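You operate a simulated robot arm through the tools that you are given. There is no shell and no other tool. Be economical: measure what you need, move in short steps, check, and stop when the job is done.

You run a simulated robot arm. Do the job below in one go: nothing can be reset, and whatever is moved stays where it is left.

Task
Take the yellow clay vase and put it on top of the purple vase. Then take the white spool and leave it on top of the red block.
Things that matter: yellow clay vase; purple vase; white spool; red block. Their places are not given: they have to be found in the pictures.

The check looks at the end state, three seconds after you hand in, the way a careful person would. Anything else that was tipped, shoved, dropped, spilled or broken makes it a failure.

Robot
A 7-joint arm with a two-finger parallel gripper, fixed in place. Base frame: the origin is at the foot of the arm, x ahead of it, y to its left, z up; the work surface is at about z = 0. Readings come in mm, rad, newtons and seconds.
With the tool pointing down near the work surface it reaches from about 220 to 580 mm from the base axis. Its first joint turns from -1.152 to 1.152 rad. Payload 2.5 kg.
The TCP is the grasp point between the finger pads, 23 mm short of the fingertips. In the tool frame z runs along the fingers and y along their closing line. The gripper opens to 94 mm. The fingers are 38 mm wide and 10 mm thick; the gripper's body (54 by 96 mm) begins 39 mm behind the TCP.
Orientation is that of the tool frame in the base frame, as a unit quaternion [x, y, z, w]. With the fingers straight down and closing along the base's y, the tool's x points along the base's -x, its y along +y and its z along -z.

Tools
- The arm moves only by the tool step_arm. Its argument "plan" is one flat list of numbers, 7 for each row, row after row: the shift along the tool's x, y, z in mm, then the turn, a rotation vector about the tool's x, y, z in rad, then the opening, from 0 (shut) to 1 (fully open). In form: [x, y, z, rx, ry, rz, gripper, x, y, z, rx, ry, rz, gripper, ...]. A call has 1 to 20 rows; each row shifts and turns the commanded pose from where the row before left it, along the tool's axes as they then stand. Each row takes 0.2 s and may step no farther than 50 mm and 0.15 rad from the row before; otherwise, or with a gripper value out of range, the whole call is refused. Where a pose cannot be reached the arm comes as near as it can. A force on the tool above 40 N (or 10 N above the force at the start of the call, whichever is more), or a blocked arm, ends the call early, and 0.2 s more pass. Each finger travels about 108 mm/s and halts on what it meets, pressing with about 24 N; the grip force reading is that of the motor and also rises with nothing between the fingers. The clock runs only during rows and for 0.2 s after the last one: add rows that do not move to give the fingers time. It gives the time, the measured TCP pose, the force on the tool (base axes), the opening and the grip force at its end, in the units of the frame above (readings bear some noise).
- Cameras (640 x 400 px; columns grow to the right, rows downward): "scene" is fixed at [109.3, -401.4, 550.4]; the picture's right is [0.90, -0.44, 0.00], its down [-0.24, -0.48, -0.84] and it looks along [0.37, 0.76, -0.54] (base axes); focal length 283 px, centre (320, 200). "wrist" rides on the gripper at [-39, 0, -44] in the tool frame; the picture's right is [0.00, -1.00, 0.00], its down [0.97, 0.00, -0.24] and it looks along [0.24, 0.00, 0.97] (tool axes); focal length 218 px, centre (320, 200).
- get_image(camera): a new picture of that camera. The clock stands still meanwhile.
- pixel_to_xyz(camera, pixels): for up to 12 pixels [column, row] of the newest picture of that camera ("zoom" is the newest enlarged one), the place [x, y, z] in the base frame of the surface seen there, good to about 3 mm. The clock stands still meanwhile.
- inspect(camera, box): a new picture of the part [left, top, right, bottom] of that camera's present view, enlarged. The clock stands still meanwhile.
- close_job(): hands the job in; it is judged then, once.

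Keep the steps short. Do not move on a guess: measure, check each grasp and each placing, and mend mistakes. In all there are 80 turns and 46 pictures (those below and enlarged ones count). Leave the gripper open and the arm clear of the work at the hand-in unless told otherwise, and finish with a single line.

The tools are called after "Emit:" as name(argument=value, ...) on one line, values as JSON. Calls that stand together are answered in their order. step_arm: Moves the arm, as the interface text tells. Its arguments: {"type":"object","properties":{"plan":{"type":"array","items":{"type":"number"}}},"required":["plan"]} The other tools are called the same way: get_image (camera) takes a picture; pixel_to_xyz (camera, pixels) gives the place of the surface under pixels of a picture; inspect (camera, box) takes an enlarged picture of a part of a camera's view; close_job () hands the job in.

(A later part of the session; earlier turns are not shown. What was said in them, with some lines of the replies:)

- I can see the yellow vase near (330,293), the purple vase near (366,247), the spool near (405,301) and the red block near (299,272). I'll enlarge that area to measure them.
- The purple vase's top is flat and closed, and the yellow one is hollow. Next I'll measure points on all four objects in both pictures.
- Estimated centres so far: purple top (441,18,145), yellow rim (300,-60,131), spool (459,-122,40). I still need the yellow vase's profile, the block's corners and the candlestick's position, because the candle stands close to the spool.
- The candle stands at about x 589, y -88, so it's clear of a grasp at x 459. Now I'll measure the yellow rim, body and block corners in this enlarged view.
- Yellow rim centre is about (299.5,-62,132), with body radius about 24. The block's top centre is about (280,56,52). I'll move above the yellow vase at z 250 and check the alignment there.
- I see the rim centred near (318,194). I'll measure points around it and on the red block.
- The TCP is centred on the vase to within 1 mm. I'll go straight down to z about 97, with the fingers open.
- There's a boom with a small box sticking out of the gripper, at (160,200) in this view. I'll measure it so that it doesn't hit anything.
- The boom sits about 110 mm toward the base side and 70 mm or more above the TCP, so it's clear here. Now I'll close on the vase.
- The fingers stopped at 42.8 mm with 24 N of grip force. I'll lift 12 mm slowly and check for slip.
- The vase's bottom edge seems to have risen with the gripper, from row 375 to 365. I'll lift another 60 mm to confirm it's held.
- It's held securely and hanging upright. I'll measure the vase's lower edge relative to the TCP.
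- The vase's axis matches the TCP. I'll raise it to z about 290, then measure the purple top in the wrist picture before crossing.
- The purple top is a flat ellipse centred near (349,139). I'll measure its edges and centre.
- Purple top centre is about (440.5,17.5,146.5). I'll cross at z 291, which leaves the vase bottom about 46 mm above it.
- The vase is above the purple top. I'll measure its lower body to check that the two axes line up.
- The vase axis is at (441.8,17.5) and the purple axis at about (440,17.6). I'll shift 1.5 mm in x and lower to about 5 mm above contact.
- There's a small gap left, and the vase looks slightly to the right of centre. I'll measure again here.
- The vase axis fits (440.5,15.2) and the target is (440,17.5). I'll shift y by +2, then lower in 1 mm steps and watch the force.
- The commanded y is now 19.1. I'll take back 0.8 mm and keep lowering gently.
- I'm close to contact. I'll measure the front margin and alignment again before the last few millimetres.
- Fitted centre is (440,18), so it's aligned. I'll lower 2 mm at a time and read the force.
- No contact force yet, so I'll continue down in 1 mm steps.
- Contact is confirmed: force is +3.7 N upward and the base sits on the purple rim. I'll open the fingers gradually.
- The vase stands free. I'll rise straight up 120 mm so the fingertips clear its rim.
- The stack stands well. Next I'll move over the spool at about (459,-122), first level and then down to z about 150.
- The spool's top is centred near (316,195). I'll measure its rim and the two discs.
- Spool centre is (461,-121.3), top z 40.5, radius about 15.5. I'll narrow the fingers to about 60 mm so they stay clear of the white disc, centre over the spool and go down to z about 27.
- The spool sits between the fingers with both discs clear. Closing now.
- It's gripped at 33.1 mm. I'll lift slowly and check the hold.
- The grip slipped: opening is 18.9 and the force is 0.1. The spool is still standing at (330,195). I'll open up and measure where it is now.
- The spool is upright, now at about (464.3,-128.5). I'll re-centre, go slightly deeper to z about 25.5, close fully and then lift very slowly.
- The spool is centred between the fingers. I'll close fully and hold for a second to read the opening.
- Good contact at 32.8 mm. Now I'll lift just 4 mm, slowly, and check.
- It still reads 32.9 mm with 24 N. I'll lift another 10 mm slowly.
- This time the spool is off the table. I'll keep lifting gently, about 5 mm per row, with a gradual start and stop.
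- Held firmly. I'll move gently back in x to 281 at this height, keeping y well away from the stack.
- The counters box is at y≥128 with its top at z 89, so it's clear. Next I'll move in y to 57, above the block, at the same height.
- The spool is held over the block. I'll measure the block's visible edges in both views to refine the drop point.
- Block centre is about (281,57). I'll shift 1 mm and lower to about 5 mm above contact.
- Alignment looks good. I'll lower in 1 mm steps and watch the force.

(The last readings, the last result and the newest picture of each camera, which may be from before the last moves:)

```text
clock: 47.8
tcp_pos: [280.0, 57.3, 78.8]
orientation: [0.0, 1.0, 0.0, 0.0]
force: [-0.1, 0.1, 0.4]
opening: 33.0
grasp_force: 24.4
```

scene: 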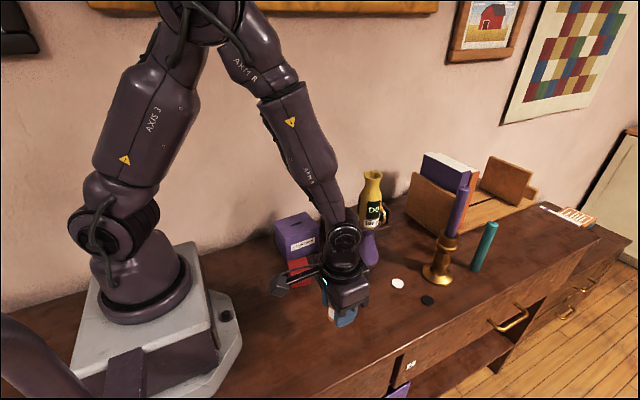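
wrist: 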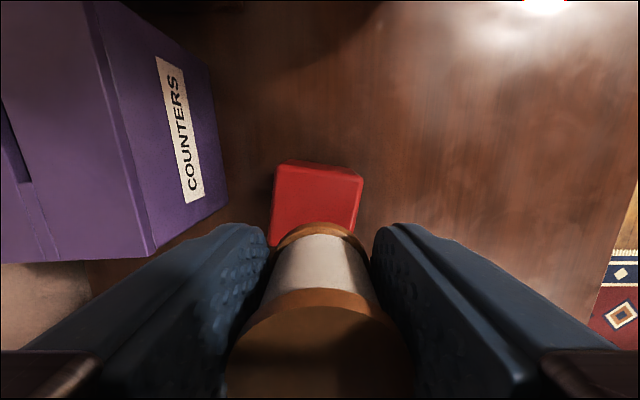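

No clear contact yet, so I'll go down another 1 mm.

Emit:
step_arm(plan=[0, 0, 1, 0, 0, 0, 0, 0, 0, 0, 0, 0, 0, 0])

```text
clock: 48.4
tcp_pos: [281.0, 58.0, 77.3]
orientation: [-0.001, 1.0, 0.0, 0.0]
force: [-0.7, 0.2, -0.7]
opening: 32.8
grasp_force: 24.3
```

Emit:
step_arm(plan=[0, 0, 1, 0, 0, 0, 0, 0, 0, 0, 0, 0, 0, 0])

Emit:
inspect(camera="scene", box=[280, 240, 320, 280])

```text
clock: 49.0
tcp_pos: [280.5, 57.5, 75.8]
orientation: [0.0, 1.0, 0.0, 0.001]
force: [0.0, 1.3, 1.7]
opening: 33.2
grasp_force: 24.2
```

```text
10.00 times, centred on (300, 260) of scene
```

zoom: 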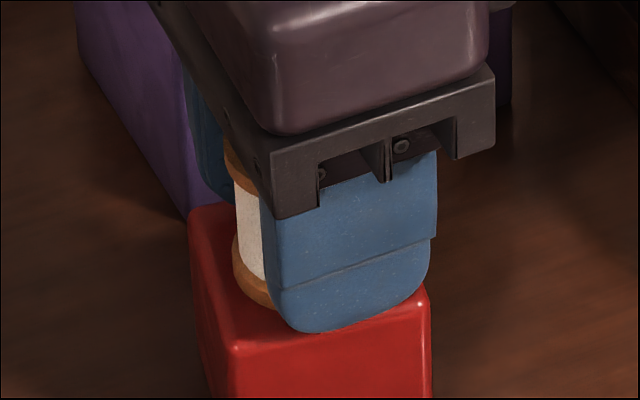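

The force has turned positive at +1.7 N. I'll go down 0.6 mm more to confirm contact.

Emit:
step_arm(plan=[0, 0, 0.6, 0, 0, 0, 0, 0, 0, 0, 0, 0, 0, 0])

```text
clock: 49.6
tcp_pos: [280.8, 57.9, 76.2]
orientation: [0.0, 1.0, 0.0, 0.001]
force: [0.9, -1.3, 14.3]
opening: 33.0
grasp_force: 23.7
```

Contact is firm at 14 N. I'll ease up 0.5 mm and open gradually.

Emit:
step_arm(plan=[0, 0, -0.5, 0, 0, 0, 0, 0, 0, 0, 0, 0, 0, 0.34, 0, 0, 0, 0, 0, 0, 0.37, 0, 0, 0, 0, 0, 0, 0.42, 0, 0, 0, 0, 0, 0, 0.5, 0, 0, 0, 0, 0, 0, 0.6, 0, 0, 0, 0, 0, 0, 0.65, 0, 0, 0, 0, 0, 0, 0.65])

Emit:
inspect(camera="scene", box=[270, 230, 330, 290])

```text
clock: 51.4
tcp_pos: [281.5, 57.5, 73.9]
orientation: [0.0, 1.0, 0.0, 0.0]
force: [-0.2, -0.5, -0.5]
opening: 61.1
grasp_force: 0.1
```

```text
6.67 times, centred on (300, 260) of scene
```

zoom: 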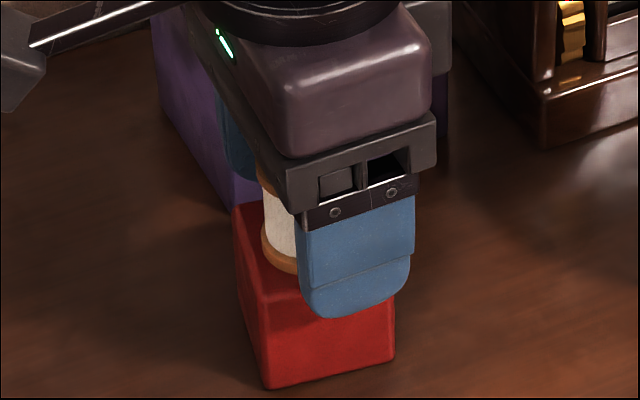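

The spool is released and standing. I'll rise straight up, slowly at first.

Emit:
step_arm(plan=[0, 0, -5, 0, 0, 0, 0.65, 0, 0, -10, 0, 0, 0, 0.65, 0, 0, -20, 0, 0, 0, 0.65, 0, 0, -30, 0, 0, 0, 0.65, 0, 0, -40, 0, 0, 0, 0.65, 0, 0, -45, 0, 0, 0, 1, 0, 0, -45, 0, 0, 0, 1, 0, 0, 0, 0, 0, 0, 1])

Emit:
get_image(camera="scene")

Emit:
inspect(camera="scene", box=[265, 165, 445, 315])

```text
clock: 53.2
tcp_pos: [282.6, 59.8, 269.7]
orientation: [-0.001, 1.0, 0.0, 0.0]
force: [-0.8, -0.3, -0.3]
opening: 94.0
grasp_force: 0.0
```

```text
11 pictures are left
```

scene: 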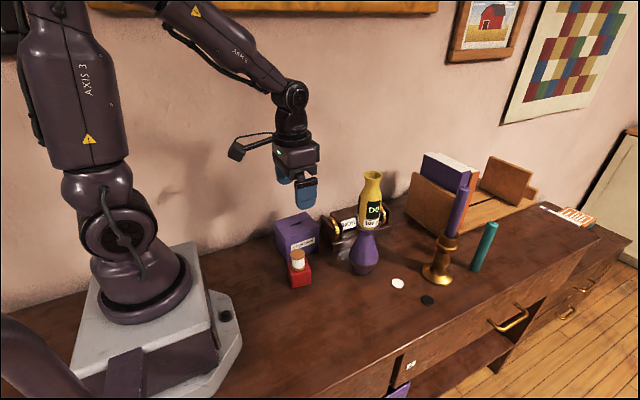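

```text
2.67 times, centred on (355, 240) of scene
```

zoom: 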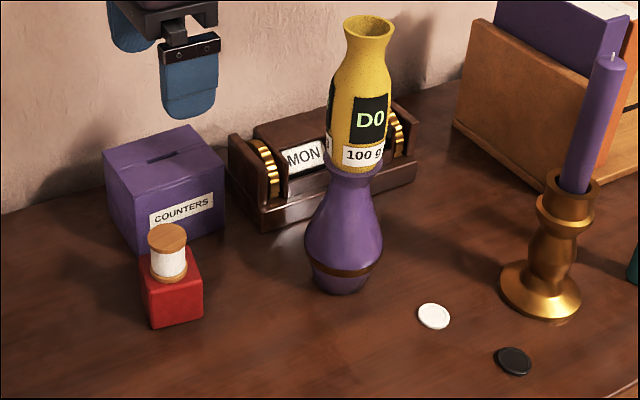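

The yellow vase stands on the purple vase and the spool stands on the red block. Nothing else is disturbed, the gripper is open and the arm is clear, so I'm handing in.

Emit:
close_job()

```text
The job is handed in.
```

The yellow clay vase is on top of the purple vase and the white spool is on top of the red block; the spool slipped from the first grasp and shifted a few mm, but stayed upright and was regrasped.
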